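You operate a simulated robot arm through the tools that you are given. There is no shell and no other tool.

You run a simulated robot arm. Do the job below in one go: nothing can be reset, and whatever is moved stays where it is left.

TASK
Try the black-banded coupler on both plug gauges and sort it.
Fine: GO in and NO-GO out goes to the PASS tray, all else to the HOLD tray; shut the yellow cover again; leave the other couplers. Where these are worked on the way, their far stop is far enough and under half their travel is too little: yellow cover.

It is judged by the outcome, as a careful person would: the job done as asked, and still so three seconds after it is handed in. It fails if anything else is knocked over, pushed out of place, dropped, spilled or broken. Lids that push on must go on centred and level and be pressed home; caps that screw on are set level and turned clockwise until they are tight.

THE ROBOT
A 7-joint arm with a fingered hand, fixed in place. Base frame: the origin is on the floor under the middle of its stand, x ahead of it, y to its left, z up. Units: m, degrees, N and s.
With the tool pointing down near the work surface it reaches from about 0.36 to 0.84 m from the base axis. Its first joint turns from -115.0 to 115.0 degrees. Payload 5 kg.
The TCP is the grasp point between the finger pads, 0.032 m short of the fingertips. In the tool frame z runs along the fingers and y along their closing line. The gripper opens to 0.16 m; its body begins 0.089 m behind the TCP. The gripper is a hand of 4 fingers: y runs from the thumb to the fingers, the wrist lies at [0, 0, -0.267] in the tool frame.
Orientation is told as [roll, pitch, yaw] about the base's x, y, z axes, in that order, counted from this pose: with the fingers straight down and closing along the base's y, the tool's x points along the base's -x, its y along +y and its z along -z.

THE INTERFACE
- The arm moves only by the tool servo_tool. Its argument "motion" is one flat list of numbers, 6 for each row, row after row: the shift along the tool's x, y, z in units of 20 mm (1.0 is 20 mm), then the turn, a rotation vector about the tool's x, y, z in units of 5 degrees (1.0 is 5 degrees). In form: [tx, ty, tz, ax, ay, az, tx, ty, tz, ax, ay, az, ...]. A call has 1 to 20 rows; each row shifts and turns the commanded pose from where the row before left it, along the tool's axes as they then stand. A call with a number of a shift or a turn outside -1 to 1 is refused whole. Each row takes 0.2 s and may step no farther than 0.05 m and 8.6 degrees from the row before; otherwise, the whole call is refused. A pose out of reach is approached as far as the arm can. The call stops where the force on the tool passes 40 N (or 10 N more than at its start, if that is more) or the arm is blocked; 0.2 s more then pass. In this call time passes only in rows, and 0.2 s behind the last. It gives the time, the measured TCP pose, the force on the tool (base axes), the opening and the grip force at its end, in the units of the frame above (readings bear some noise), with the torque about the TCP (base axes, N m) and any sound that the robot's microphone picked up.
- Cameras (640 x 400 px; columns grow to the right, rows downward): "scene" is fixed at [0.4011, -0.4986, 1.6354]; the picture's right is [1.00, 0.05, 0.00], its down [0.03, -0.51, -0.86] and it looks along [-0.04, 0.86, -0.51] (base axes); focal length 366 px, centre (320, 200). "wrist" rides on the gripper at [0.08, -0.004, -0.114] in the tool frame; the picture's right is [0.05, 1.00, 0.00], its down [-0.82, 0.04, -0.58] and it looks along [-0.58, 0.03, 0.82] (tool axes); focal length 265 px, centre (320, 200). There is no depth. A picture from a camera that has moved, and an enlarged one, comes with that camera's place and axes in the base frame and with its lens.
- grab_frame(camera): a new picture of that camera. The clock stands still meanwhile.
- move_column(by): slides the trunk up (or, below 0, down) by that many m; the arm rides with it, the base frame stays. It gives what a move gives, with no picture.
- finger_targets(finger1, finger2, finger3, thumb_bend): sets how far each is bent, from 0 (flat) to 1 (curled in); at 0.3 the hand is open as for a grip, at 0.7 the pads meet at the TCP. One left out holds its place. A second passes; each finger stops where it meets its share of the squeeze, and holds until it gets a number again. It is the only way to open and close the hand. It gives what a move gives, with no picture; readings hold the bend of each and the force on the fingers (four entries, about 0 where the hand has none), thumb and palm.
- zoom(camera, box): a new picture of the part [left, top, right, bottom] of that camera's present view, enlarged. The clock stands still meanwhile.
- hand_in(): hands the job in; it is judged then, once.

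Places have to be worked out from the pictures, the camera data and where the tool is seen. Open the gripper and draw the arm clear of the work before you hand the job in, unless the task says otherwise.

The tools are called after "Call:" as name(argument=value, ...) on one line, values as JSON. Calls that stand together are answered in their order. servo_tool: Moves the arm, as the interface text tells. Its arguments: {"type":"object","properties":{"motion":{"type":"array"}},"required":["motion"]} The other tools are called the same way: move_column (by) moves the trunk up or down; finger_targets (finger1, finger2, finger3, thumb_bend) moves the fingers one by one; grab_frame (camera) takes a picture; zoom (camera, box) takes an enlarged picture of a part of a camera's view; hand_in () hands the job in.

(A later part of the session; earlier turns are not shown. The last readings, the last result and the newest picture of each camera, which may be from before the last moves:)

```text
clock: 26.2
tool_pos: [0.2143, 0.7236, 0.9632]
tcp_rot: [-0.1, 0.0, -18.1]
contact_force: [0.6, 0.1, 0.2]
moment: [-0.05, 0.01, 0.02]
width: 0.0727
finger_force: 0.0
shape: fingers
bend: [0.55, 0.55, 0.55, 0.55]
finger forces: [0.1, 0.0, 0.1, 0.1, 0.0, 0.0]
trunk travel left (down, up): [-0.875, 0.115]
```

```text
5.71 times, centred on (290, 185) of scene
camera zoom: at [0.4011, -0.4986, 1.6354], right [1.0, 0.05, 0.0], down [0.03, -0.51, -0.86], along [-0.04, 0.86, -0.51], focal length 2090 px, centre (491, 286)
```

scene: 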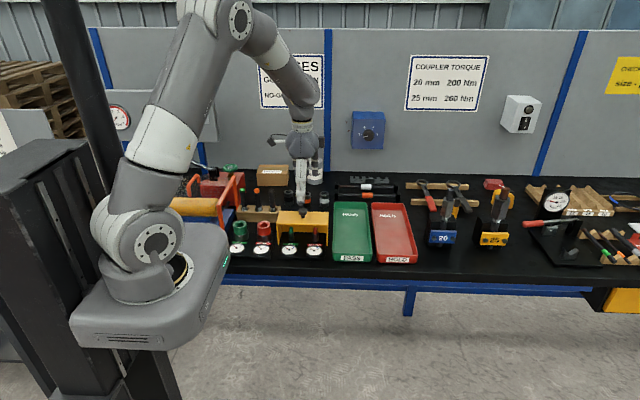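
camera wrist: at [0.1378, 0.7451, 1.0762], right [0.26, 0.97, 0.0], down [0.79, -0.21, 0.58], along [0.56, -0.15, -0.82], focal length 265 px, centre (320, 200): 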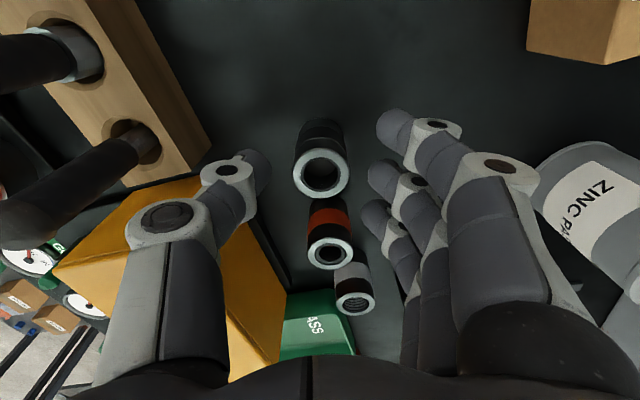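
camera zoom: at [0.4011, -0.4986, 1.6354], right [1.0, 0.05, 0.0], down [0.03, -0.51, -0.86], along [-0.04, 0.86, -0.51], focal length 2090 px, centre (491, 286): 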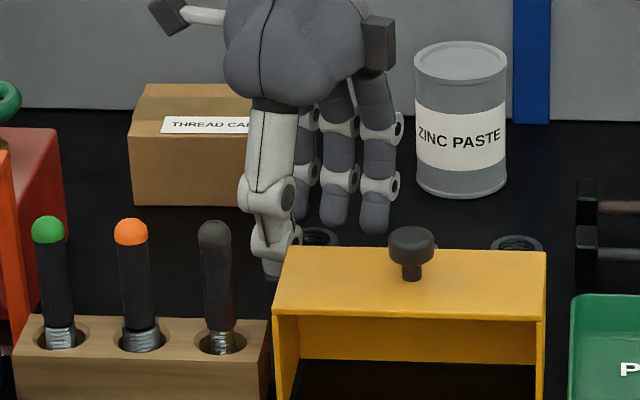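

TCP sits about 30 mm above the coupler's top, so the tips only overlap roughly 8 mm; nothing is touching. I'll lower 7 mm more, then close thumb and middle finger.

Call:
servo_tool(motion=[0, 0, 0.35, 0, 0, 0])

Call:
finger_targets(finger2=0.8, thumb_bend=0.8)

Call:
grab_frame(camera="wrist")

Call:
zoom(camera="wrist", box=[220, 90, 420, 230])

Call:
zoom(camera="scene", box=[250, 150, 330, 220])

```text
clock: 26.6
tool_pos: [0.2153, 0.723, 0.9561]
tcp_rot: [0.0, 0.0, -18.0]
contact_force: [-0.4, -0.7, -1.1]
moment: [-0.03, 0.04, 0.0]
width: 0.0725
finger_force: 0.1
shape: fingers
bend: [0.55, 0.55, 0.55, 0.55]
finger forces: [0.0, 0.0, 0.1, 0.0, 0.0, 0.1]
trunk travel left (down, up): [-0.875, 0.115]
```

```text
clock: 27.6
tool_pos: [0.2161, 0.7233, 0.956]
tcp_rot: [0.0, 0.1, -18.0]
contact_force: [0.3, -0.3, -2.2]
moment: [-0.01, 0.02, -0.01]
width: 0.042
finger_force: 12.4
shape: fingers
bend: [0.55, 0.57, 0.55, 0.75]
finger forces: [0.0, 12.7, 0.0, 0.1, 11.8, 0.0]
trunk travel left (down, up): [-0.875, 0.115]
```

```text
taken
camera wrist: at [0.1377, 0.7451, 1.0694], right [0.26, 0.97, 0.0], down [0.79, -0.21, 0.58], along [0.56, -0.15, -0.82], focal length 265 px, centre (320, 200)
```

wrist: 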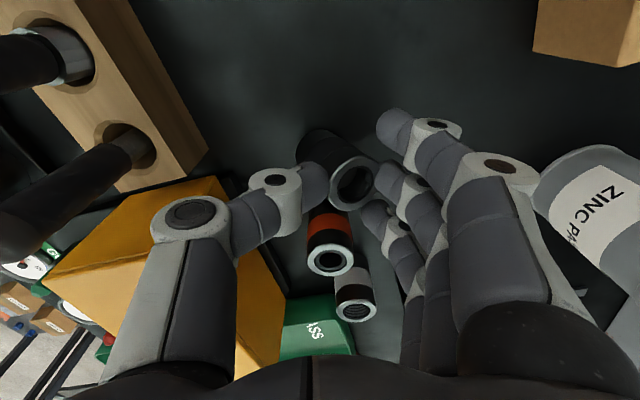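

```text
2.86 times, centred on (320, 160) of wrist
camera zoom: at [0.1377, 0.7451, 1.0694], right [0.26, 0.97, 0.0], down [0.79, -0.21, 0.58], along [0.56, -0.15, -0.82], focal length 758 px, centre (320, 314)
```

zoom: 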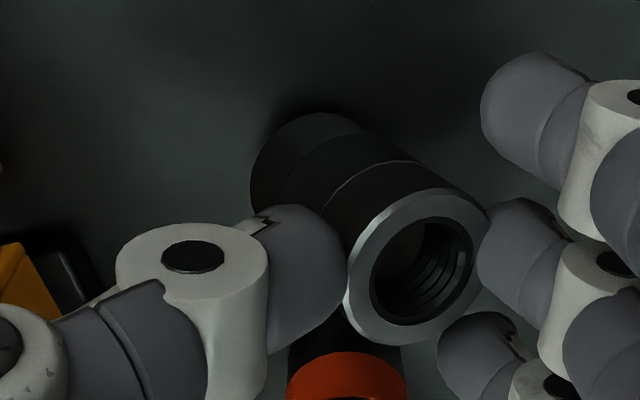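

```text
5.71 times, centred on (290, 185) of scene
camera zoom: at [0.4011, -0.4986, 1.6354], right [1.0, 0.05, 0.0], down [0.03, -0.51, -0.86], along [-0.04, 0.86, -0.51], focal length 2090 px, centre (491, 286)
```

zoom: 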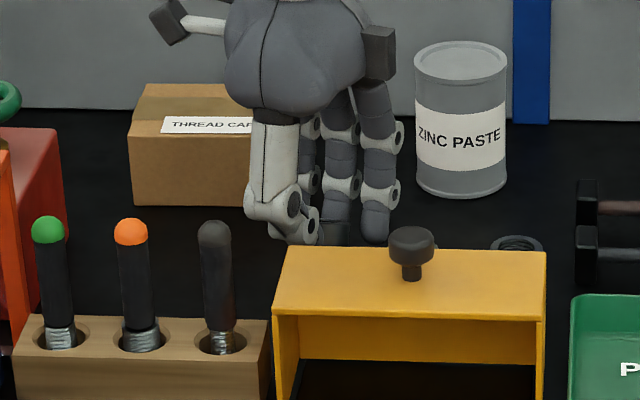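

The thumb ran further than the finger and tipped the coupler toward the fingers (it is leaning, not fallen). I'll ease the thumb back in small steps so it settles upright, then re-grip with matched small increments.

Call:
finger_targets(thumb_bend=0.71)

Call:
finger_targets(thumb_bend=0.67)

Call:
zoom(camera="wrist", box=[220, 90, 420, 230])

```text
clock: 28.6
tool_pos: [0.2152, 0.7241, 0.957]
tcp_rot: [0.0, 0.0, -18.1]
contact_force: [1.1, -0.3, 0.8]
moment: [-0.01, -0.02, 0.0]
width: 0.0499
finger_force: 6.6
shape: fingers
bend: [0.55, 0.61, 0.55, 0.69]
finger forces: [0.0, 6.4, 0.1, 0.0, 6.9, 0.0]
trunk travel left (down, up): [-0.875, 0.115]
```

```text
clock: 29.6
tool_pos: [0.2144, 0.7236, 0.9557]
tcp_rot: [0.0, 0.0, -18.3]
contact_force: [0.0, -0.8, -0.8]
moment: [0.0, 0.0, -0.01]
width: 0.0548
finger_force: 4.0
shape: fingers
bend: [0.55, 0.63, 0.55, 0.66]
finger forces: [0.0, 4.1, 0.1, 0.1, 4.6, 0.0]
trunk travel left (down, up): [-0.875, 0.115]
```

```text
2.86 times, centred on (320, 160) of wrist
camera zoom: at [0.1377, 0.745, 1.0696], right [0.26, 0.97, 0.0], down [0.79, -0.21, 0.58], along [0.56, -0.15, -0.82], focal length 758 px, centre (320, 314)
```

zoom: 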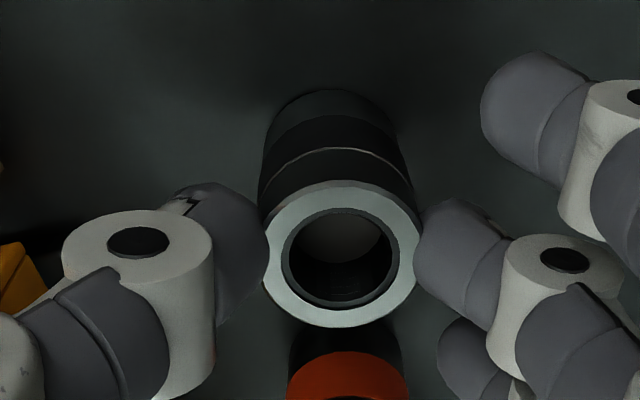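

The coupler is nearly upright again, gently held between thumb (0.66) and finger (0.63). I'll back the thumb a bit more to straighten it fully.

Call:
finger_targets(thumb_bend=0.645)

Call:
zoom(camera="wrist", box=[220, 90, 420, 230])

```text
clock: 30.6
tool_pos: [0.2156, 0.7241, 0.9561]
tcp_rot: [0.0, 0.0, -18.1]
contact_force: [1.3, 0.4, 1.3]
moment: [-0.01, 0.0, -0.01]
width: 0.0574
finger_force: 2.8
shape: fingers
bend: [0.55, 0.64, 0.55, 0.64]
finger forces: [0.0, 3.0, 0.0, 0.0, 2.3, 0.0]
trunk travel left (down, up): [-0.875, 0.115]
```

```text
2.86 times, centred on (320, 160) of wrist
camera zoom: at [0.1378, 0.745, 1.0697], right [0.26, 0.97, 0.0], down [0.79, -0.21, 0.58], along [0.56, -0.15, -0.82], focal length 758 px, centre (320, 314)
```

zoom: 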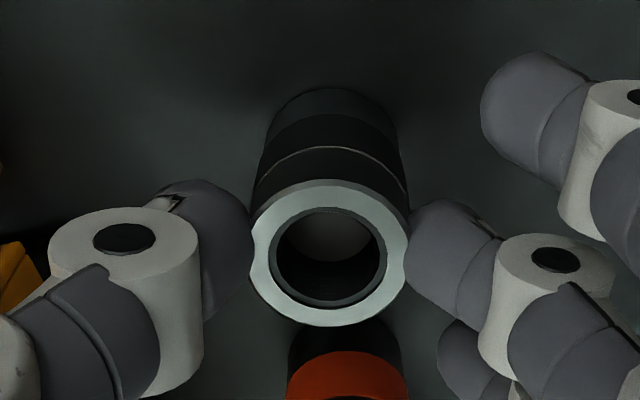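

The coupler is upright and centred with equal bends of 0.64. Now I'll tighten both evenly in a small increment.

Call:
finger_targets(finger2=0.67, thumb_bend=0.67)

Call:
zoom(camera="wrist", box=[220, 90, 420, 230])

```text
clock: 31.6
tool_pos: [0.2155, 0.723, 0.9579]
tcp_rot: [0.1, 0.0, -18.1]
contact_force: [0.0, -0.3, -1.3]
moment: [0.01, -0.04, -0.02]
width: 0.0561
finger_force: 5.3
shape: fingers
bend: [0.55, 0.63, 0.55, 0.65]
finger forces: [0.1, 5.5, 0.0, 0.0, 5.2, 0.1]
trunk travel left (down, up): [-0.875, 0.115]
```

```text
2.86 times, centred on (320, 160) of wrist
camera zoom: at [0.1377, 0.745, 1.0694], right [0.26, 0.97, 0.0], down [0.79, -0.21, 0.58], along [0.56, -0.15, -0.82], focal length 758 px, centre (320, 314)
```

zoom: 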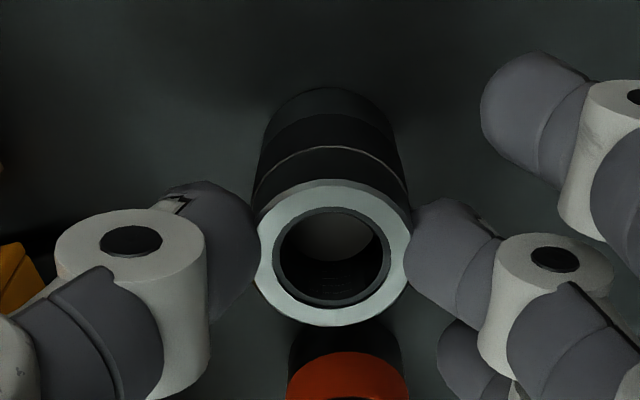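

Force is 5 N and the coupler leans a hair toward the finger. I'll raise the finger's target more than the thumb's to balance.

Call:
finger_targets(finger2=0.75, thumb_bend=0.67)

Call:
zoom(camera="wrist", box=[220, 90, 420, 230])

```text
clock: 32.6
tool_pos: [0.2145, 0.7235, 0.9573]
tcp_rot: [0.0, 0.0, -18.1]
contact_force: [-0.5, -0.9, -0.9]
moment: [0.0, 0.0, -0.01]
width: 0.0564
finger_force: 5.8
shape: fingers
bend: [0.55, 0.62, 0.55, 0.65]
finger forces: [0.0, 6.2, 0.1, 0.0, 6.1, 0.1]
trunk travel left (down, up): [-0.875, 0.115]
```

```text
2.86 times, centred on (320, 160) of wrist
camera zoom: at [0.1377, 0.7451, 1.0695], right [0.26, 0.97, 0.0], down [0.79, -0.21, 0.58], along [0.56, -0.15, -0.82], focal length 758 px, centre (320, 314)
```

zoom: 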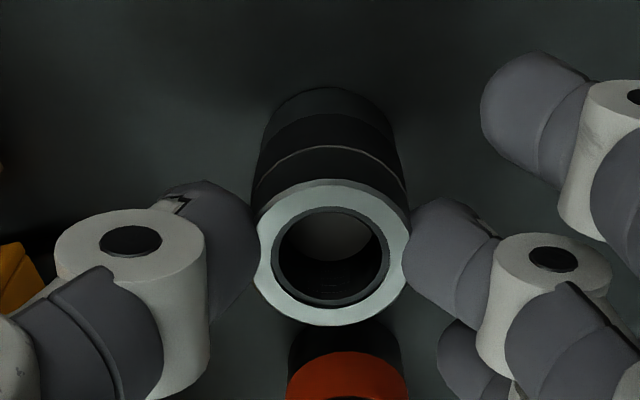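

Forces are balanced at about 6 N. I'll re-issue the finger's closing to see whether it firms up further.

Call:
finger_targets(finger2=0.9, thumb_bend=0.68)

Call:
zoom(camera="wrist", box=[220, 90, 420, 230])

```text
clock: 33.6
tool_pos: [0.2154, 0.7244, 0.9561]
tcp_rot: [0.0, 0.0, -18.1]
contact_force: [-0.3, -0.7, -0.9]
moment: [0.03, 0.0, -0.05]
width: 0.0557
finger_force: 6.9
shape: fingers
bend: [0.55, 0.62, 0.55, 0.66]
finger forces: [0.1, 6.5, 0.1, 0.0, 6.4, 0.1]
trunk travel left (down, up): [-0.875, 0.115]
```

```text
2.86 times, centred on (320, 160) of wrist
camera zoom: at [0.1377, 0.745, 1.0696], right [0.26, 0.97, 0.0], down [0.79, -0.21, 0.58], along [0.56, -0.15, -0.82], focal length 758 px, centre (320, 314)
```

zoom: 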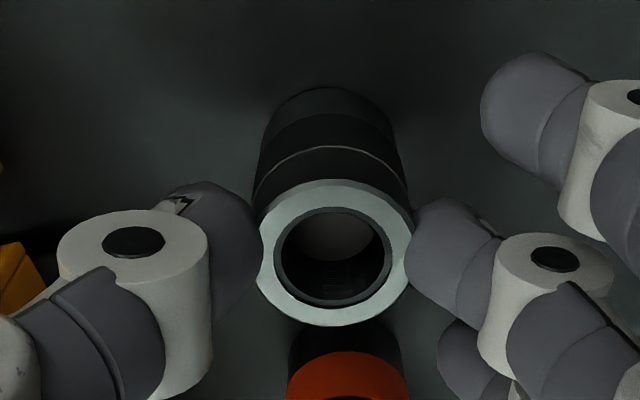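

The finger settles at its share (~6.5 N) and the thumb adds the rest. I'll take the thumb to 0.70 for a firmer hold and shift the hand 2 mm toward the thumb side to keep the coupler upright.

Call:
finger_targets(thumb_bend=0.7)

Call:
servo_tool(motion=[0, -0.12, 0, 0, 0, 0])

Call:
zoom(camera="wrist", box=[220, 90, 420, 230])

```text
clock: 34.6
tool_pos: [0.215, 0.7237, 0.956]
tcp_rot: [-0.1, 0.0, -18.1]
contact_force: [-1.0, 0.2, -0.3]
moment: [0.08, 0.03, 0.0]
width: 0.0547
finger_force: 8.3
shape: fingers
bend: [0.55, 0.62, 0.55, 0.67]
finger forces: [0.0, 8.8, 0.0, 0.0, 8.2, 0.0]
trunk travel left (down, up): [-0.875, 0.115]
```

```text
clock: 35.0
tool_pos: [0.2144, 0.7212, 0.9566]
tcp_rot: [0.0, 0.0, -18.1]
contact_force: [0.0, 0.0, -1.0]
moment: [0.02, 0.0, 0.0]
width: 0.0545
finger_force: 8.3
shape: fingers
bend: [0.55, 0.62, 0.55, 0.67]
finger forces: [0.0, 8.5, 0.1, 0.1, 8.2, 0.1]
trunk travel left (down, up): [-0.875, 0.115]
```

```text
2.86 times, centred on (320, 160) of wrist
camera zoom: at [0.137, 0.7426, 1.0696], right [0.26, 0.97, 0.0], down [0.79, -0.21, 0.58], along [0.56, -0.15, -0.82], focal length 758 px, centre (320, 314)
```

zoom: 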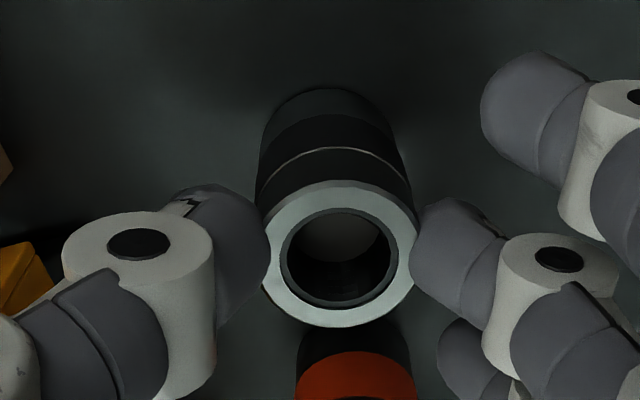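

Grip is about 8.3 N on each side with a slight ~3° lean toward the fingers, which I can correct with a tool tilt. I'll lift straight up 60 mm and check that it is held.

Call:
servo_tool(motion=[0, 0, -0.3, 0, 0, 0, 0, 0, -0.5, 0, 0, 0, 0, 0, -0.5, 0, 0, 0, 0, 0, -0.5, 0, 0, 0, 0, 0, -0.6, 0, 0, 0, 0, 0, -0.6, 0, 0, 0])

Call:
grab_frame(camera="wrist")

Call:
zoom(camera="scene", box=[250, 140, 330, 210])

```text
clock: 36.4
tool_pos: [0.2153, 0.7209, 1.0163]
tcp_rot: [0.1, 0.1, -18.2]
contact_force: [0.1, 0.6, -2.5]
moment: [0.02, 0.01, 0.01]
width: 0.0544
finger_force: 8.0
shape: fingers
bend: [0.55, 0.62, 0.55, 0.67]
finger forces: [0.0, 8.0, 0.1, 0.0, 7.8, 0.0]
trunk travel left (down, up): [-0.875, 0.115]
```

```text
taken
camera wrist: at [0.1379, 0.7428, 1.1297], right [0.26, 0.97, 0.0], down [0.79, -0.21, 0.58], along [0.56, -0.15, -0.82], focal length 265 px, centre (320, 200)
```

wrist: 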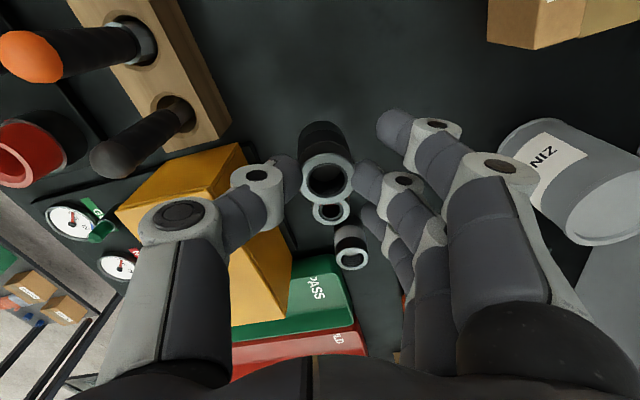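

```text
5.71 times, centred on (290, 175) of scene
camera zoom: at [0.4011, -0.4986, 1.6354], right [1.0, 0.05, 0.0], down [0.03, -0.51, -0.86], along [-0.04, 0.86, -0.51], focal length 2090 px, centre (491, 343)
```

zoom: 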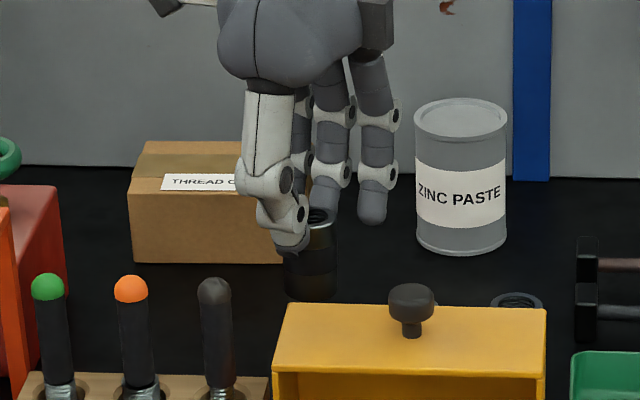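

The coupler is lifted and held. I'll raise to z ≈ 1.12, turn the yaw back to 0, and then carry it toward the GO plug, well above the cover and knob.

Call:
servo_tool(motion=[0, 0, -0.7, 0, 0, 0, 0, 0, -0.8, 0, 0, 0, 0, 0, -0.8, 0, 0, 0, 0, 0, -0.8, 0, 0, 0, 0, 0, -0.8, 0, 0, 0, 0, 0, -0.8, 0, 0, 0, 0, 0, 0, 0, 0, -0.6, 0, 0, 0, 0, 0, -0.6, 0, 0, 0, 0, 0, -0.6, 0, 0, 0, 0, 0, -0.6, 0, 0, 0, 0, 0, -0.6, 0, 0, 0, 0, 0, -0.6])

Call:
servo_tool(motion=[-0.12, -0.5, 0, 0, 0, 0, -0.12, -0.7, 0, 0, 0, 0, -0.12, -0.7, 0, 0, 0, 0, -0.12, -0.7, 0, 0, 0, 0, -0.12, -0.7, 0, 0, 0, 0, -0.12, -0.7, 0, 0, 0, 0, -0.12, -0.7, 0, 0, 0, 0, -0.12, -0.7, 0, 0, 0, 0, -0.12, -0.7, 0, 0, 0, 0, -0.12, -0.7, 0, 0, 0, 0, -0.12, -0.7, 0, 0, 0, 0, -0.12, -0.7, 0, 0, 0, 0, -0.12, -0.7, 0, 0, 0, 0, -0.12, -0.7, 0, 0, 0, 0, -0.12, -0.7, 0, 0, 0, 0, -0.12, -0.7, 0, 0, 0, 0, -0.05, -0.7, 0, 0, 0, 0, 0, -0.4, 0, 0, 0, 0])

Call:
grab_frame(camera="wrist")

Call:
zoom(camera="scene", box=[260, 170, 330, 250])

```text
clock: 39.0
tool_pos: [0.2144, 0.7209, 1.1109]
tcp_rot: [0.0, 0.0, 0.0]
contact_force: [-0.8, 0.0, -2.1]
moment: [-0.01, 0.0, 0.01]
width: 0.0543
finger_force: 8.1
shape: fingers
bend: [0.55, 0.62, 0.55, 0.67]
finger forces: [0.1, 8.0, 0.0, 0.0, 7.7, 0.0]
trunk travel left (down, up): [-0.875, 0.115]
```

```text
clock: 42.8
tool_pos: [0.253, 0.4789, 1.1115]
tcp_rot: [0.1, 0.0, -0.2]
contact_force: [0.1, -0.2, -2.4]
moment: [0.02, 0.0, 0.02]
width: 0.0544
finger_force: 7.9
shape: fingers
bend: [0.55, 0.62, 0.55, 0.67]
finger forces: [0.0, 7.9, 0.0, 0.0, 7.6, 0.0]
trunk travel left (down, up): [-0.875, 0.115]
```

```text
taken
camera wrist: at [0.1733, 0.4751, 1.2242], right [-0.05, 1.0, 0.0], down [0.82, 0.04, 0.58], along [0.58, 0.03, -0.82], focal length 265 px, centre (320, 200)
```

wrist: 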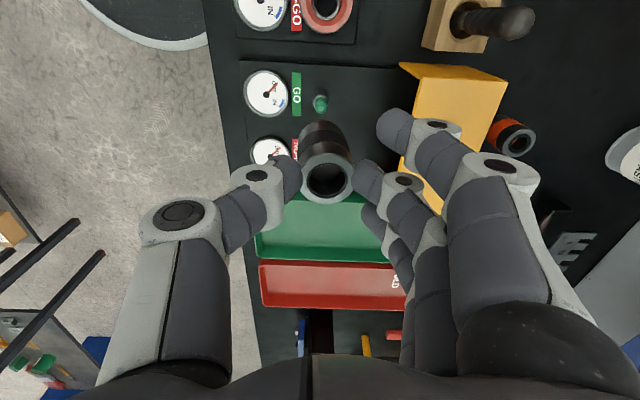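

```text
5.00 times, centred on (295, 210) of scene
camera zoom: at [0.4011, -0.4986, 1.6354], right [1.0, 0.05, 0.0], down [0.03, -0.51, -0.86], along [-0.04, 0.86, -0.51], focal length 1828 px, centre (445, 150)
```

zoom: 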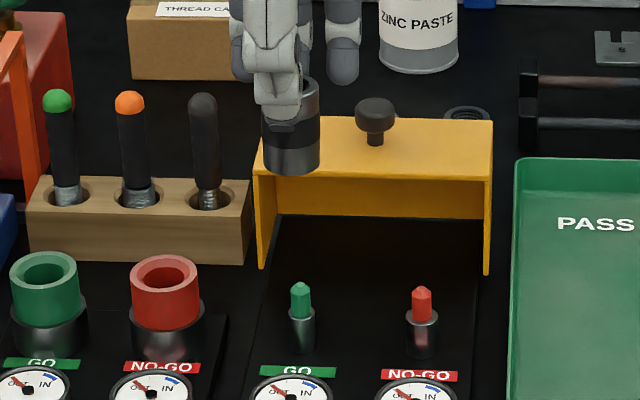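

The coupler hangs above the GO plug; in the scene view it's about 2 mm left (−x) of the plug's vertical line. I'll zoom the wrist view to check its lean and y offset.

Call:
zoom(camera="wrist", box=[240, 80, 400, 220])

Call:
zoom(camera="scene", box=[280, 180, 320, 240])

```text
2.86 times, centred on (320, 150) of wrist
camera zoom: at [0.1733, 0.4751, 1.2242], right [-0.05, 1.0, 0.0], down [0.82, 0.04, 0.58], along [0.58, 0.03, -0.82], focal length 758 px, centre (320, 343)
```

zoom: 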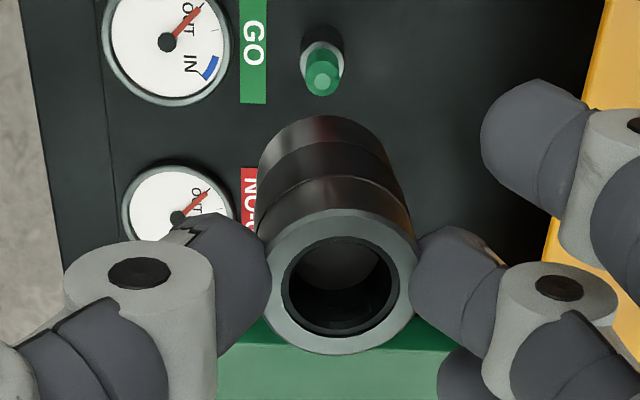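

```text
6.67 times, centred on (300, 210) of scene
camera zoom: at [0.4011, -0.4986, 1.6354], right [1.0, 0.05, 0.0], down [0.03, -0.51, -0.86], along [-0.04, 0.86, -0.51], focal length 2438 px, centre (453, 133)
```

zoom: 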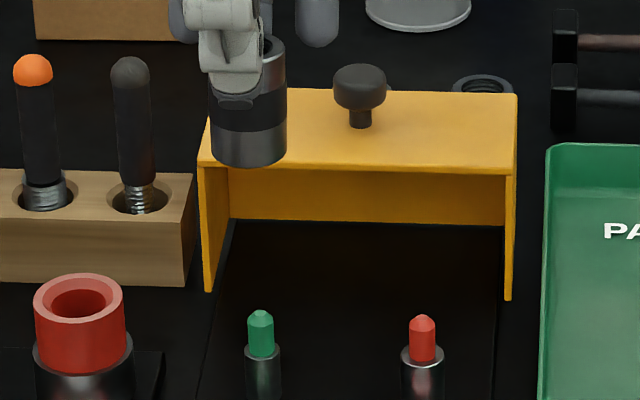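

The coupler leans ~3.3° toward the fingers and needs +1.7 mm in x and, after levelling, −5 mm in y. I'll tilt the tool to level it, shift, and descend 60 mm to hover above the plug tip.

Call:
servo_tool(motion=[0, 0, 0, -0.33, 0, 0, 0, 0, 0, -0.33, 0, 0, -0.085, -0.25, 0, 0, 0, 0, 0, -0.043, 0.75, 0, 0, 0, 0, -0.043, 0.75, 0, 0, 0, 0, -0.043, 0.75, 0, 0, 0, 0, -0.043, 0.75, 0, 0, 0])

Call:
zoom(camera="wrist", box=[240, 80, 400, 220])

Call:
zoom(camera="scene", box=[280, 190, 320, 250])

```text
clock: 44.4
tool_pos: [0.2576, 0.4736, 1.0502]
tcp_rot: [3.3, 0.0, 0.0]
contact_force: [0.5, 0.6, -2.2]
moment: [-0.03, 0.04, 0.02]
width: 0.0545
finger_force: 8.1
shape: fingers
bend: [0.55, 0.62, 0.55, 0.68]
finger forces: [0.1, 7.8, 0.1, 0.1, 7.7, 0.0]
trunk travel left (down, up): [-0.875, 0.115]
```

```text
2.86 times, centred on (320, 150) of wrist
camera zoom: at [0.176, 0.4635, 1.1634], right [-0.05, 1.0, 0.06], down [0.82, 0.01, 0.58], along [0.58, 0.08, -0.81], focal length 758 px, centre (320, 343)
```

zoom: 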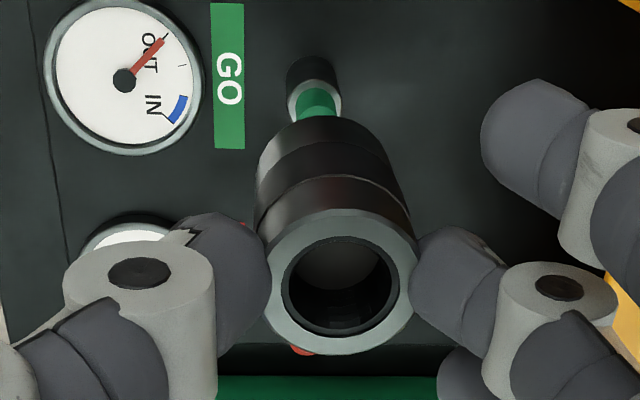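

```text
6.67 times, centred on (300, 220) of scene
camera zoom: at [0.4011, -0.4986, 1.6354], right [1.0, 0.05, 0.0], down [0.03, -0.51, -0.86], along [-0.04, 0.86, -0.51], focal length 2438 px, centre (453, 67)
```

zoom: 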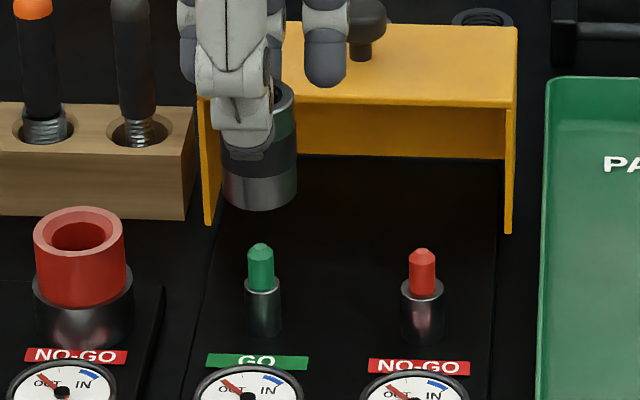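

The coupler is about 1.5 mm too far +x and 0.9 mm short in y, with its bottom ~30 mm above the plug tip. I'll correct and descend 24 mm.

Call:
servo_tool(motion=[0.075, 0.08, 0, 0.1, 0, 0, 0, -0.02, 0.4, 0, 0, 0, 0, -0.02, 0.4, 0, 0, 0, 0, -0.02, 0.4, 0, 0, 0])

Call:
zoom(camera="wrist", box=[240, 80, 400, 220])

Call:
zoom(camera="scene", box=[285, 205, 315, 245])

```text
clock: 45.4
tool_pos: [0.255, 0.4753, 1.0258]
tcp_rot: [2.8, 0.0, -0.1]
contact_force: [0.3, -0.1, -1.6]
moment: [-0.01, -0.03, -0.01]
width: 0.0545
finger_force: 7.8
shape: fingers
bend: [0.55, 0.62, 0.55, 0.68]
finger forces: [0.0, 7.8, 0.1, 0.0, 7.7, 0.0]
trunk travel left (down, up): [-0.875, 0.115]
```

```text
2.86 times, centred on (320, 150) of wrist
camera zoom: at [0.1742, 0.4658, 1.1392], right [-0.05, 1.0, 0.05], down [0.82, 0.01, 0.58], along [0.58, 0.07, -0.81], focal length 758 px, centre (320, 343)
```

zoom: 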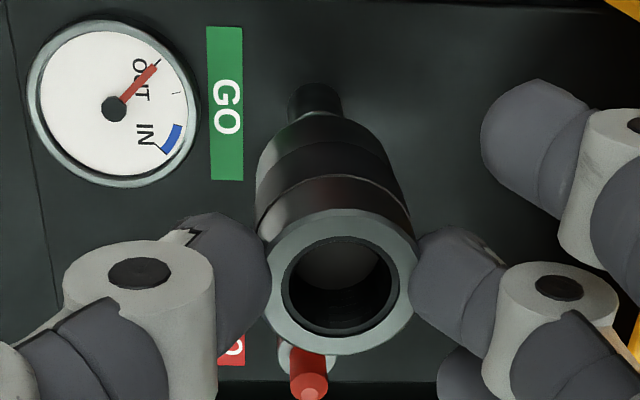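

```text
10.00 times, centred on (300, 225) of scene
camera zoom: at [0.4011, -0.4986, 1.6354], right [1.0, 0.05, 0.0], down [0.03, -0.51, -0.86], along [-0.04, 0.86, -0.51], focal length 3657 px, centre (520, -50)
```

zoom: 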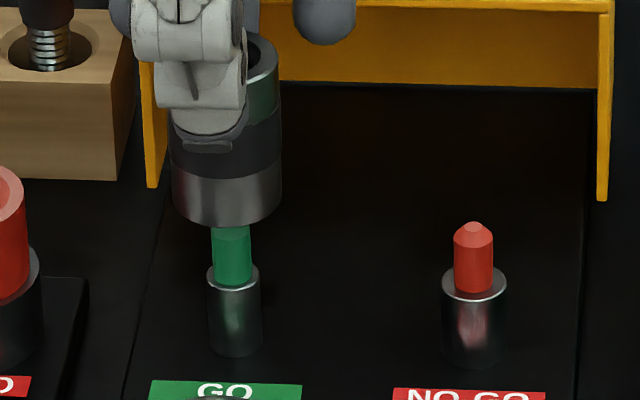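

Alignment is now good in y, and x needs about +0.8 mm; the bottom is ~11 mm above the plug's tip. I'll correct and lower 20 mm slowly, watching the force.

Call:
servo_tool(motion=[-0.04, 0, 0, 0, 0, 0, 0, -0.012, 0.25, 0, 0, 0, 0, -0.012, 0.25, 0, 0, 0, 0, -0.012, 0.25, 0, 0, 0, 0, -0.012, 0.25, 0, 0, 0])

Call:
zoom(camera="scene", box=[285, 205, 315, 245])

Call:
zoom(camera="wrist", box=[240, 80, 400, 220])

```text
clock: 46.6
tool_pos: [0.2542, 0.4761, 1.0066]
tcp_rot: [2.8, 0.0, 0.2]
contact_force: [-0.6, 0.1, -2.8]
moment: [0.01, 0.03, 0.0]
width: 0.0543
finger_force: 7.7
shape: fingers
bend: [0.55, 0.62, 0.55, 0.68]
finger forces: [0.1, 7.8, 0.0, 0.0, 7.7, 0.0]
trunk travel left (down, up): [-0.875, 0.115]
```

```text
10.00 times, centred on (300, 225) of scene
camera zoom: at [0.4011, -0.4986, 1.6354], right [1.0, 0.05, 0.0], down [0.03, -0.51, -0.86], along [-0.04, 0.86, -0.51], focal length 3657 px, centre (520, -50)
```

zoom: 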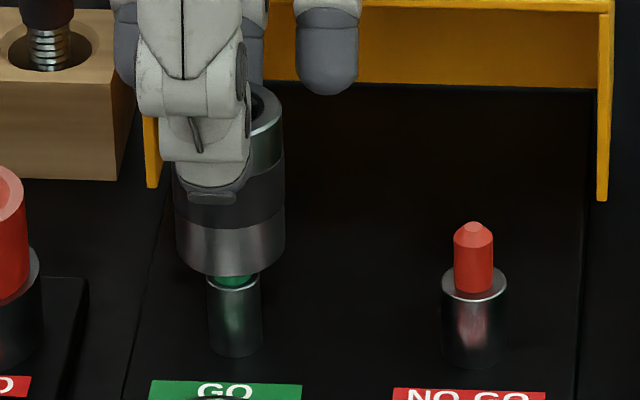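

```text
2.86 times, centred on (320, 150) of wrist
camera zoom: at [0.1744, 0.4662, 1.1193], right [-0.05, 1.0, 0.05], down [0.82, 0.01, 0.58], along [0.58, 0.07, -0.81], focal length 758 px, centre (320, 343)
```

zoom: 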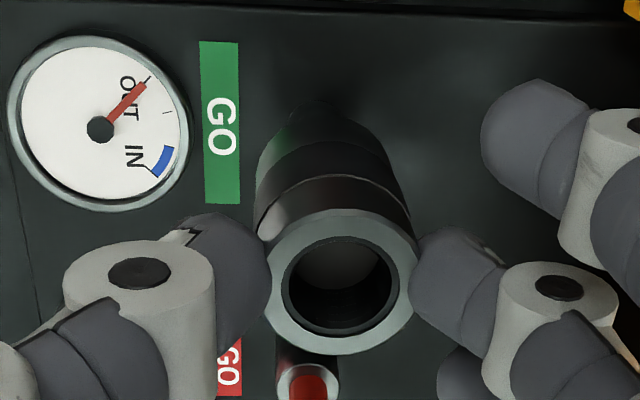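

The green tip is inside the bore with no contact force, and the coupler is lined up within ~0.5 mm. I'll keep lowering, 16 mm more, onto the gauging diameter.

Call:
servo_tool(motion=[0, -0.01, 0.2, 0, 0, 0, 0, -0.01, 0.2, 0, 0, 0, 0, -0.01, 0.2, 0, 0, 0, 0, -0.01, 0.2, 0, 0, 0])

Call:
zoom(camera="scene", box=[285, 205, 315, 245])

Call:
zoom(camera="wrist", box=[240, 80, 400, 220])

```text
clock: 47.6
tool_pos: [0.2536, 0.4764, 0.9899]
tcp_rot: [2.8, 0.1, 0.0]
contact_force: [-0.3, 0.0, -2.9]
moment: [0.01, 0.01, -0.04]
width: 0.0548
finger_force: 7.6
shape: fingers
bend: [0.55, 0.62, 0.55, 0.68]
finger forces: [0.0, 7.8, 0.0, 0.0, 7.6, 0.0]
trunk travel left (down, up): [-0.875, 0.115]
```

```text
10.00 times, centred on (300, 225) of scene
camera zoom: at [0.4011, -0.4986, 1.6354], right [1.0, 0.05, 0.0], down [0.03, -0.51, -0.86], along [-0.04, 0.86, -0.51], focal length 3657 px, centre (520, -50)
```

zoom: 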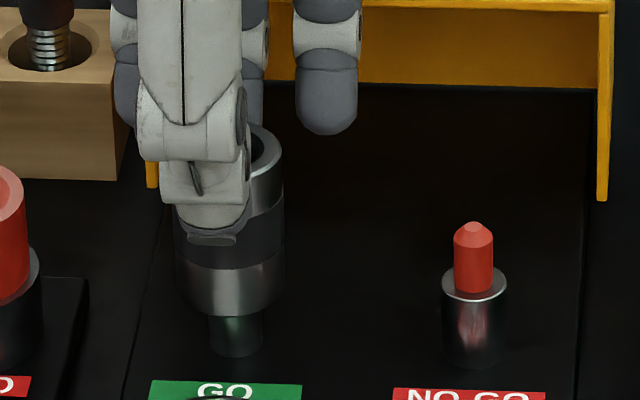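

```text
2.86 times, centred on (320, 150) of wrist
camera zoom: at [0.1738, 0.4661, 1.1032], right [-0.05, 1.0, 0.05], down [0.82, 0.01, 0.58], along [0.58, 0.07, -0.81], focal length 758 px, centre (320, 343)
```

zoom: 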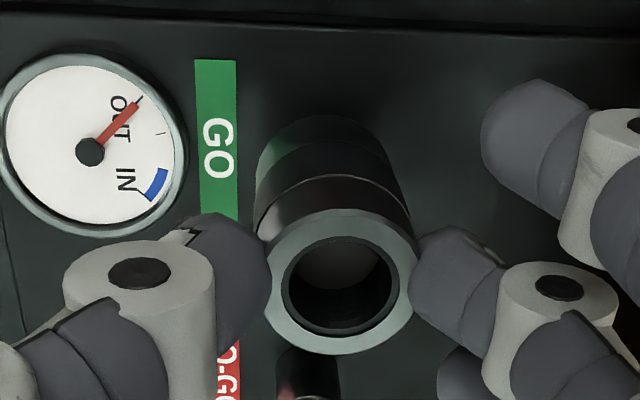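

The coupler's lower end is just reaching the gauge's collar with no resistance. I'll keep lowering in small steps.

Call:
servo_tool(motion=[0, -0.008, 0.15, 0, 0, 0, 0, -0.008, 0.15, 0, 0, 0, 0, -0.008, 0.15, 0, 0, 0, 0, -0.008, 0.15, 0, 0, 0])

Call:
zoom(camera="scene", box=[285, 210, 315, 250])

Call:
zoom(camera="wrist", box=[240, 80, 400, 220])

```text
clock: 48.6
tool_pos: [0.2543, 0.4767, 0.9788]
tcp_rot: [2.7, -0.1, -0.1]
contact_force: [0.5, 0.2, -3.2]
moment: [0.01, 0.03, -0.02]
width: 0.0544
finger_force: 7.6
shape: fingers
bend: [0.55, 0.62, 0.55, 0.68]
finger forces: [0.1, 7.8, 0.1, 0.0, 7.6, 0.0]
trunk travel left (down, up): [-0.875, 0.115]
```

```text
10.00 times, centred on (300, 230) of scene
camera zoom: at [0.4011, -0.4986, 1.6354], right [1.0, 0.05, 0.0], down [0.03, -0.51, -0.86], along [-0.04, 0.86, -0.51], focal length 3657 px, centre (520, -100)
```

zoom: 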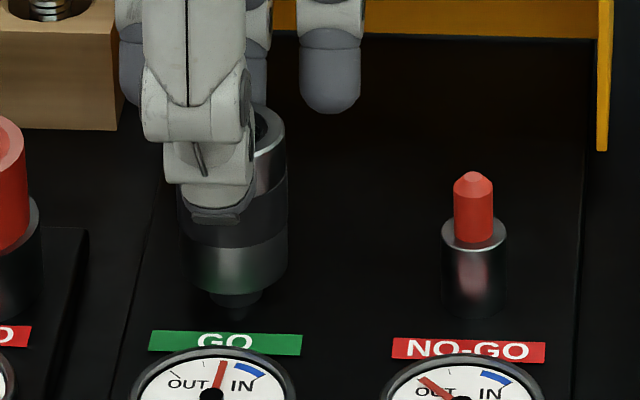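

```text
2.86 times, centred on (320, 150) of wrist
camera zoom: at [0.1745, 0.4669, 1.0913], right [-0.05, 1.0, 0.05], down [0.82, 0.01, 0.58], along [0.58, 0.07, -0.81], focal length 758 px, centre (320, 343)
```

zoom: 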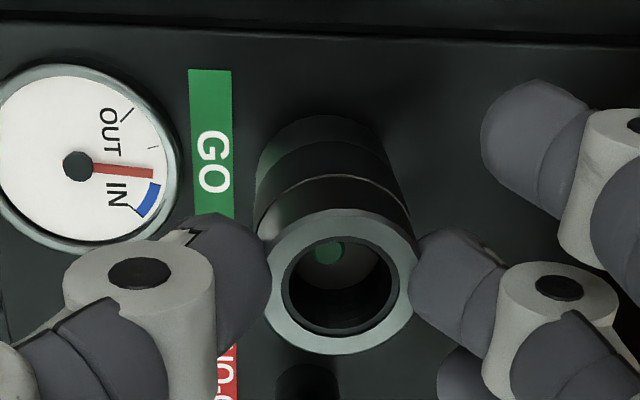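

The GO needle has swung past mid-scale toward IN and there's still no resistance. I'll lower further in small steps until it bottoms.

Call:
servo_tool(motion=[0, -0.006, 0.12, 0, 0, 0, 0, -0.006, 0.12, 0, 0, 0, 0, -0.006, 0.12, 0, 0, 0])

Call:
zoom(camera="scene", box=[285, 210, 315, 250])

Call:
zoom(camera="wrist", box=[200, 80, 400, 220])

```text
clock: 49.4
tool_pos: [0.2554, 0.4769, 0.9716]
tcp_rot: [2.8, -0.1, 0.0]
contact_force: [-0.9, -0.6, -1.7]
moment: [-0.02, 0.02, -0.03]
width: 0.0545
finger_force: 7.5
shape: fingers
bend: [0.55, 0.62, 0.55, 0.68]
finger forces: [0.1, 7.8, 0.1, 0.0, 7.6, 0.0]
trunk travel left (down, up): [-0.875, 0.115]
```

```text
10.00 times, centred on (300, 230) of scene
camera zoom: at [0.4011, -0.4986, 1.6354], right [1.0, 0.05, 0.0], down [0.03, -0.51, -0.86], along [-0.04, 0.86, -0.51], focal length 3657 px, centre (520, -100)
```

zoom: 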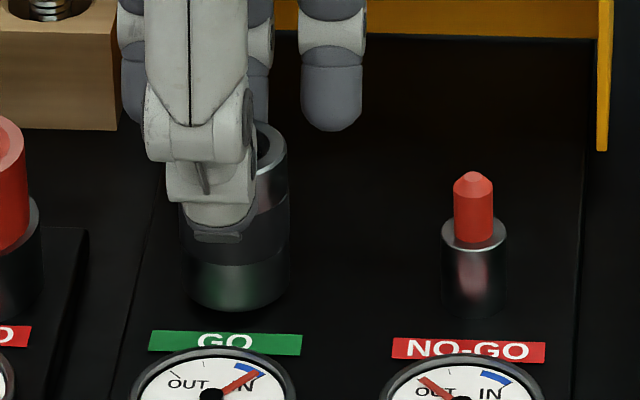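

```text
2.86 times, centred on (300, 150) of wrist
camera zoom: at [0.1748, 0.4669, 1.084], right [-0.05, 1.0, 0.05], down [0.82, 0.01, 0.58], along [0.58, 0.07, -0.81], focal length 758 px, centre (377, 343)
```

zoom: 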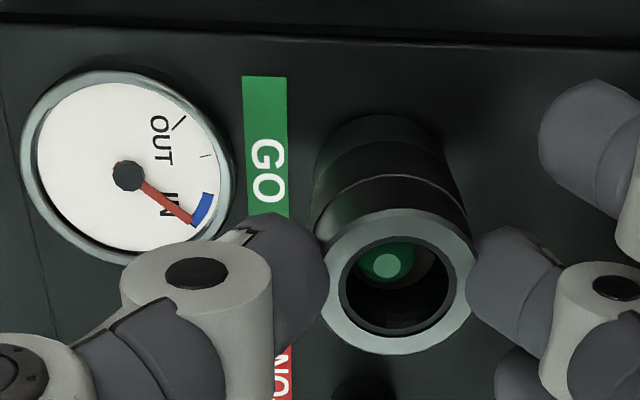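

The GO dial reads in the blue IN zone. I'll ease down a little more to feel the seat and confirm it's fully home.

Call:
servo_tool(motion=[0, -0.003, 0.06, 0, 0, 0, 0, -0.003, 0.06, 0, 0, 0])

Call:
zoom(camera="scene", box=[285, 210, 315, 250])

Call:
zoom(camera="wrist", box=[200, 80, 400, 220])

```text
clock: 50.0
tool_pos: [0.2545, 0.4767, 0.968]
tcp_rot: [2.8, -0.1, -0.1]
contact_force: [0.5, 0.3, -2.6]
moment: [-0.03, 0.01, -0.02]
width: 0.0545
finger_force: 7.9
shape: fingers
bend: [0.55, 0.62, 0.55, 0.68]
finger forces: [0.0, 7.8, 0.0, 0.0, 7.7, 0.0]
trunk travel left (down, up): [-0.875, 0.115]
```

```text
10.00 times, centred on (300, 230) of scene
camera zoom: at [0.4011, -0.4986, 1.6354], right [1.0, 0.05, 0.0], down [0.03, -0.51, -0.86], along [-0.04, 0.86, -0.51], focal length 3657 px, centre (520, -100)
```

zoom: 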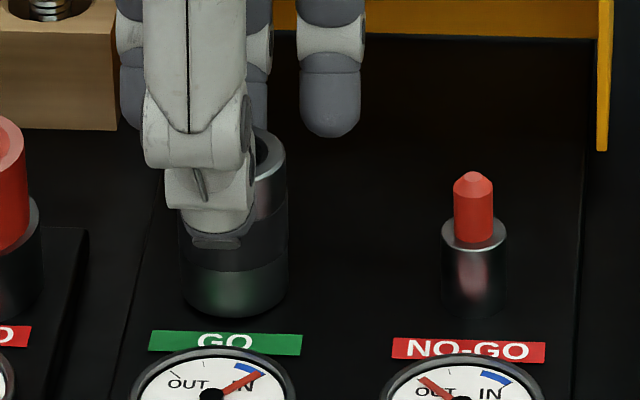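

```text
2.86 times, centred on (300, 150) of wrist
camera zoom: at [0.1743, 0.4668, 1.0816], right [-0.05, 1.0, 0.05], down [0.82, 0.01, 0.58], along [0.58, 0.07, -0.81], focal length 758 px, centre (377, 343)
```

zoom: 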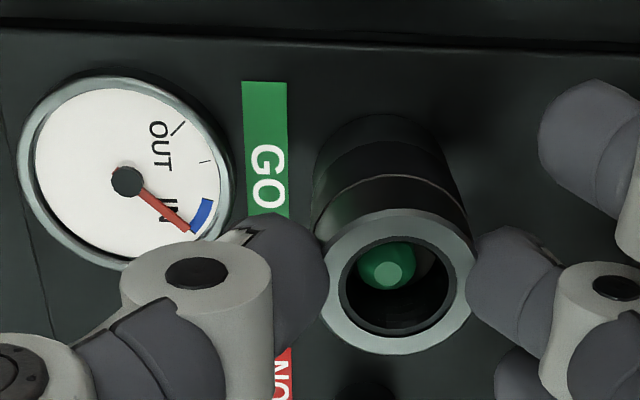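

GO reads fully IN (needle at the end of the blue). Now I'll lift the coupler straight off and move 78 mm in +x above the NO-GO plug.

Call:
servo_tool(motion=[0, 0.012, -0.25, 0, 0, 0, 0, 0.02, -0.4, 0, 0, 0, 0, 0.02, -0.4, 0, 0, 0, 0, 0.024, -0.5, 0, 0, 0, 0, 0.024, -0.5, 0, 0, 0, 0, 0.024, -0.5, 0, 0, 0, 0, 0.024, -0.5, 0, 0, 0, 0, 0.03, -0.6, 0, 0, 0, 0, 0.01, -0.2, 0, 0, 0])

Call:
zoom(camera="scene", box=[280, 195, 320, 250])

```text
clock: 52.0
tool_pos: [0.2547, 0.4754, 1.0466]
tcp_rot: [2.8, 0.0, 0.0]
contact_force: [-0.1, 0.5, -3.8]
moment: [-0.01, 0.0, 0.0]
width: 0.0546
finger_force: 7.4
shape: fingers
bend: [0.55, 0.62, 0.55, 0.68]
finger forces: [0.0, 7.8, 0.1, 0.1, 7.8, 0.1]
trunk travel left (down, up): [-0.875, 0.115]
```

```text
7.27 times, centred on (300, 222) of scene
camera zoom: at [0.4011, -0.4986, 1.6354], right [1.0, 0.05, 0.0], down [0.03, -0.51, -0.86], along [-0.04, 0.86, -0.51], focal length 2660 px, centre (466, 36)
```

zoom: 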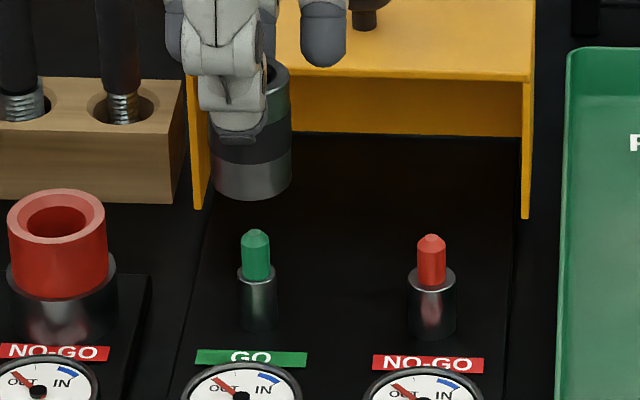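

The coupler is off and the GO needle returned to OUT. Moving over the NO-GO plug now.

Call:
servo_tool(motion=[-0.6, 0, 0, 0, 0, 0, -0.7, 0, 0, 0, 0, 0, -0.7, 0, 0, 0, 0, 0, -0.7, 0, 0, 0, 0, 0, -0.7, 0, 0, 0, 0, 0, -0.525, 0, 0, 0, 0, 0])

Call:
zoom(camera="scene", box=[295, 195, 335, 250])

Call:
zoom(camera="wrist", box=[240, 80, 400, 220])

```text
clock: 53.4
tool_pos: [0.3328, 0.4755, 1.0464]
tcp_rot: [2.8, -0.1, -0.2]
contact_force: [-0.3, 0.1, -2.0]
moment: [-0.05, -0.01, 0.0]
width: 0.0542
finger_force: 8.4
shape: fingers
bend: [0.55, 0.62, 0.55, 0.68]
finger forces: [0.0, 7.7, 0.1, 0.0, 7.6, 0.1]
trunk travel left (down, up): [-0.875, 0.115]
```

```text
7.27 times, centred on (315, 222) of scene
camera zoom: at [0.4011, -0.4986, 1.6354], right [1.0, 0.05, 0.0], down [0.03, -0.51, -0.86], along [-0.04, 0.86, -0.51], focal length 2660 px, centre (356, 36)
```

zoom: 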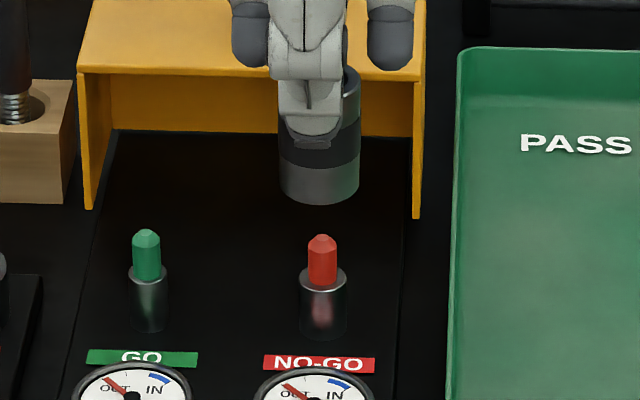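

```text
2.86 times, centred on (320, 150) of wrist
camera zoom: at [0.2535, 0.4673, 1.1589], right [-0.05, 1.0, 0.05], down [0.82, 0.01, 0.58], along [0.58, 0.07, -0.81], focal length 758 px, centre (320, 343)
```

zoom: 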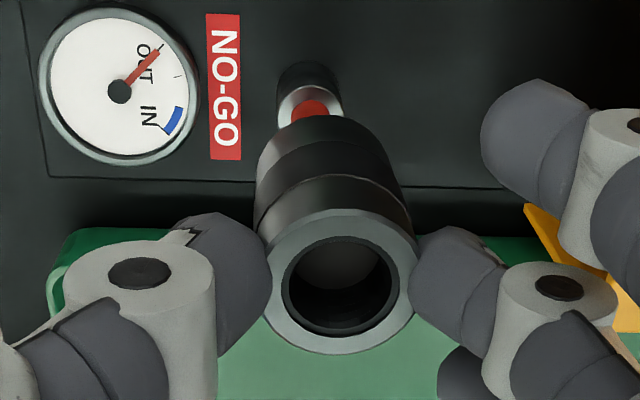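

The coupler is ~1.3 mm short in x and ~1 mm too far in y relative to the NO-GO plug. I'll correct and descend 18 mm.

Call:
servo_tool(motion=[-0.06, -0.05, 0, 0, 0, 0, 0, -0.015, 0.3, 0, 0, 0, 0, -0.015, 0.3, 0, 0, 0, 0, -0.015, 0.3, 0, 0, 0])

Call:
zoom(camera="scene", box=[300, 205, 330, 245])

Call:
zoom(camera="wrist", box=[240, 80, 400, 220])

```text
clock: 54.4
tool_pos: [0.3342, 0.4764, 1.0278]
tcp_rot: [2.7, 0.0, 0.0]
contact_force: [0.4, -0.2, -2.6]
moment: [0.02, -0.02, 0.03]
width: 0.0547
finger_force: 7.7
shape: fingers
bend: [0.55, 0.62, 0.55, 0.68]
finger forces: [0.0, 7.8, 0.0, 0.0, 7.6, 0.1]
trunk travel left (down, up): [-0.875, 0.115]
```

```text
10.00 times, centred on (315, 225) of scene
camera zoom: at [0.4011, -0.4986, 1.6354], right [1.0, 0.05, 0.0], down [0.03, -0.51, -0.86], along [-0.04, 0.86, -0.51], focal length 3657 px, centre (370, -50)
```

zoom: 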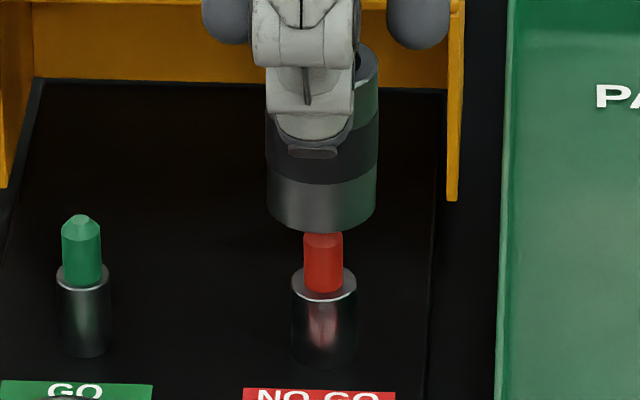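

```text
2.86 times, centred on (320, 150) of wrist
camera zoom: at [0.2543, 0.4654, 1.1401], right [-0.05, 1.0, 0.05], down [0.82, 0.01, 0.58], along [0.58, 0.07, -0.81], focal length 758 px, centre (320, 343)
```

zoom: 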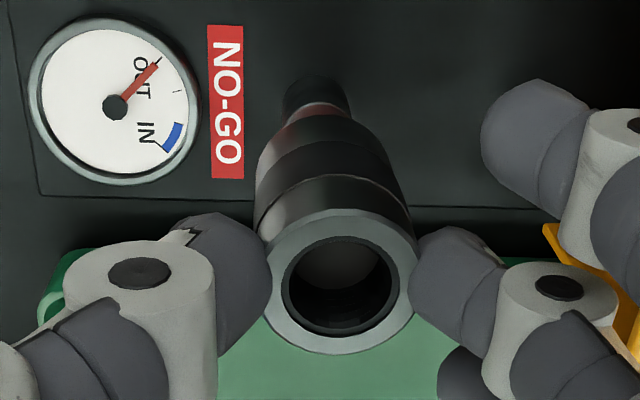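

Alignment with the NO-GO plug is within ~0.5 mm. I'll lower 24 mm so the tip is inside the bore, then approach the collar in fine steps.

Call:
servo_tool(motion=[-0.02, 0.015, 0, 0, 0, 0, 0, -0.015, 0.3, 0, 0, 0, 0, -0.015, 0.3, 0, 0, 0, 0, -0.015, 0.3, 0, 0, 0, 0, -0.015, 0.3, 0, 0, 0])

Call:
zoom(camera="scene", box=[300, 205, 330, 245])

Call:
zoom(camera="wrist", box=[240, 80, 400, 220])

```text
clock: 55.6
tool_pos: [0.3348, 0.4761, 1.0035]
tcp_rot: [2.6, -0.1, 0.1]
contact_force: [-0.1, -0.8, -2.1]
moment: [-0.03, 0.0, 0.03]
width: 0.0544
finger_force: 8.0
shape: fingers
bend: [0.55, 0.62, 0.55, 0.68]
finger forces: [0.0, 7.9, 0.0, 0.0, 7.5, 0.1]
trunk travel left (down, up): [-0.875, 0.115]
```

```text
10.00 times, centred on (315, 225) of scene
camera zoom: at [0.4011, -0.4986, 1.6354], right [1.0, 0.05, 0.0], down [0.03, -0.51, -0.86], along [-0.04, 0.86, -0.51], focal length 3657 px, centre (370, -50)
```

zoom: 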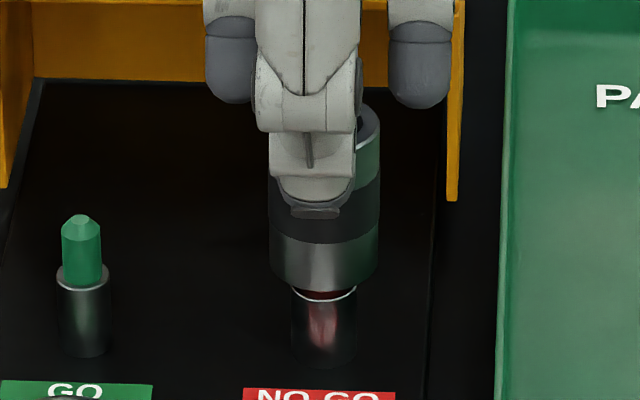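

```text
2.86 times, centred on (320, 150) of wrist
camera zoom: at [0.2548, 0.4661, 1.1165], right [-0.05, 1.0, 0.05], down [0.82, 0.01, 0.58], along [0.58, 0.07, -0.81], focal length 758 px, centre (320, 343)
```

zoom: 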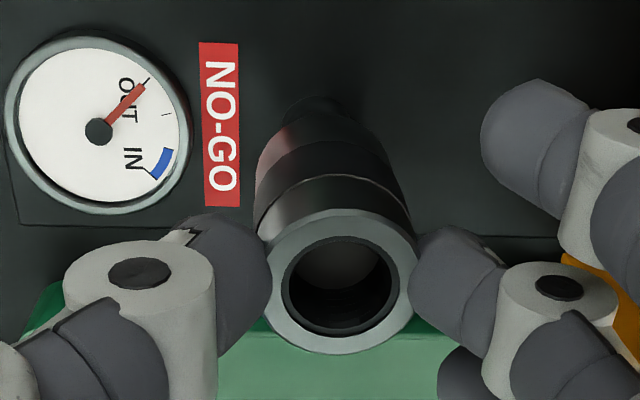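

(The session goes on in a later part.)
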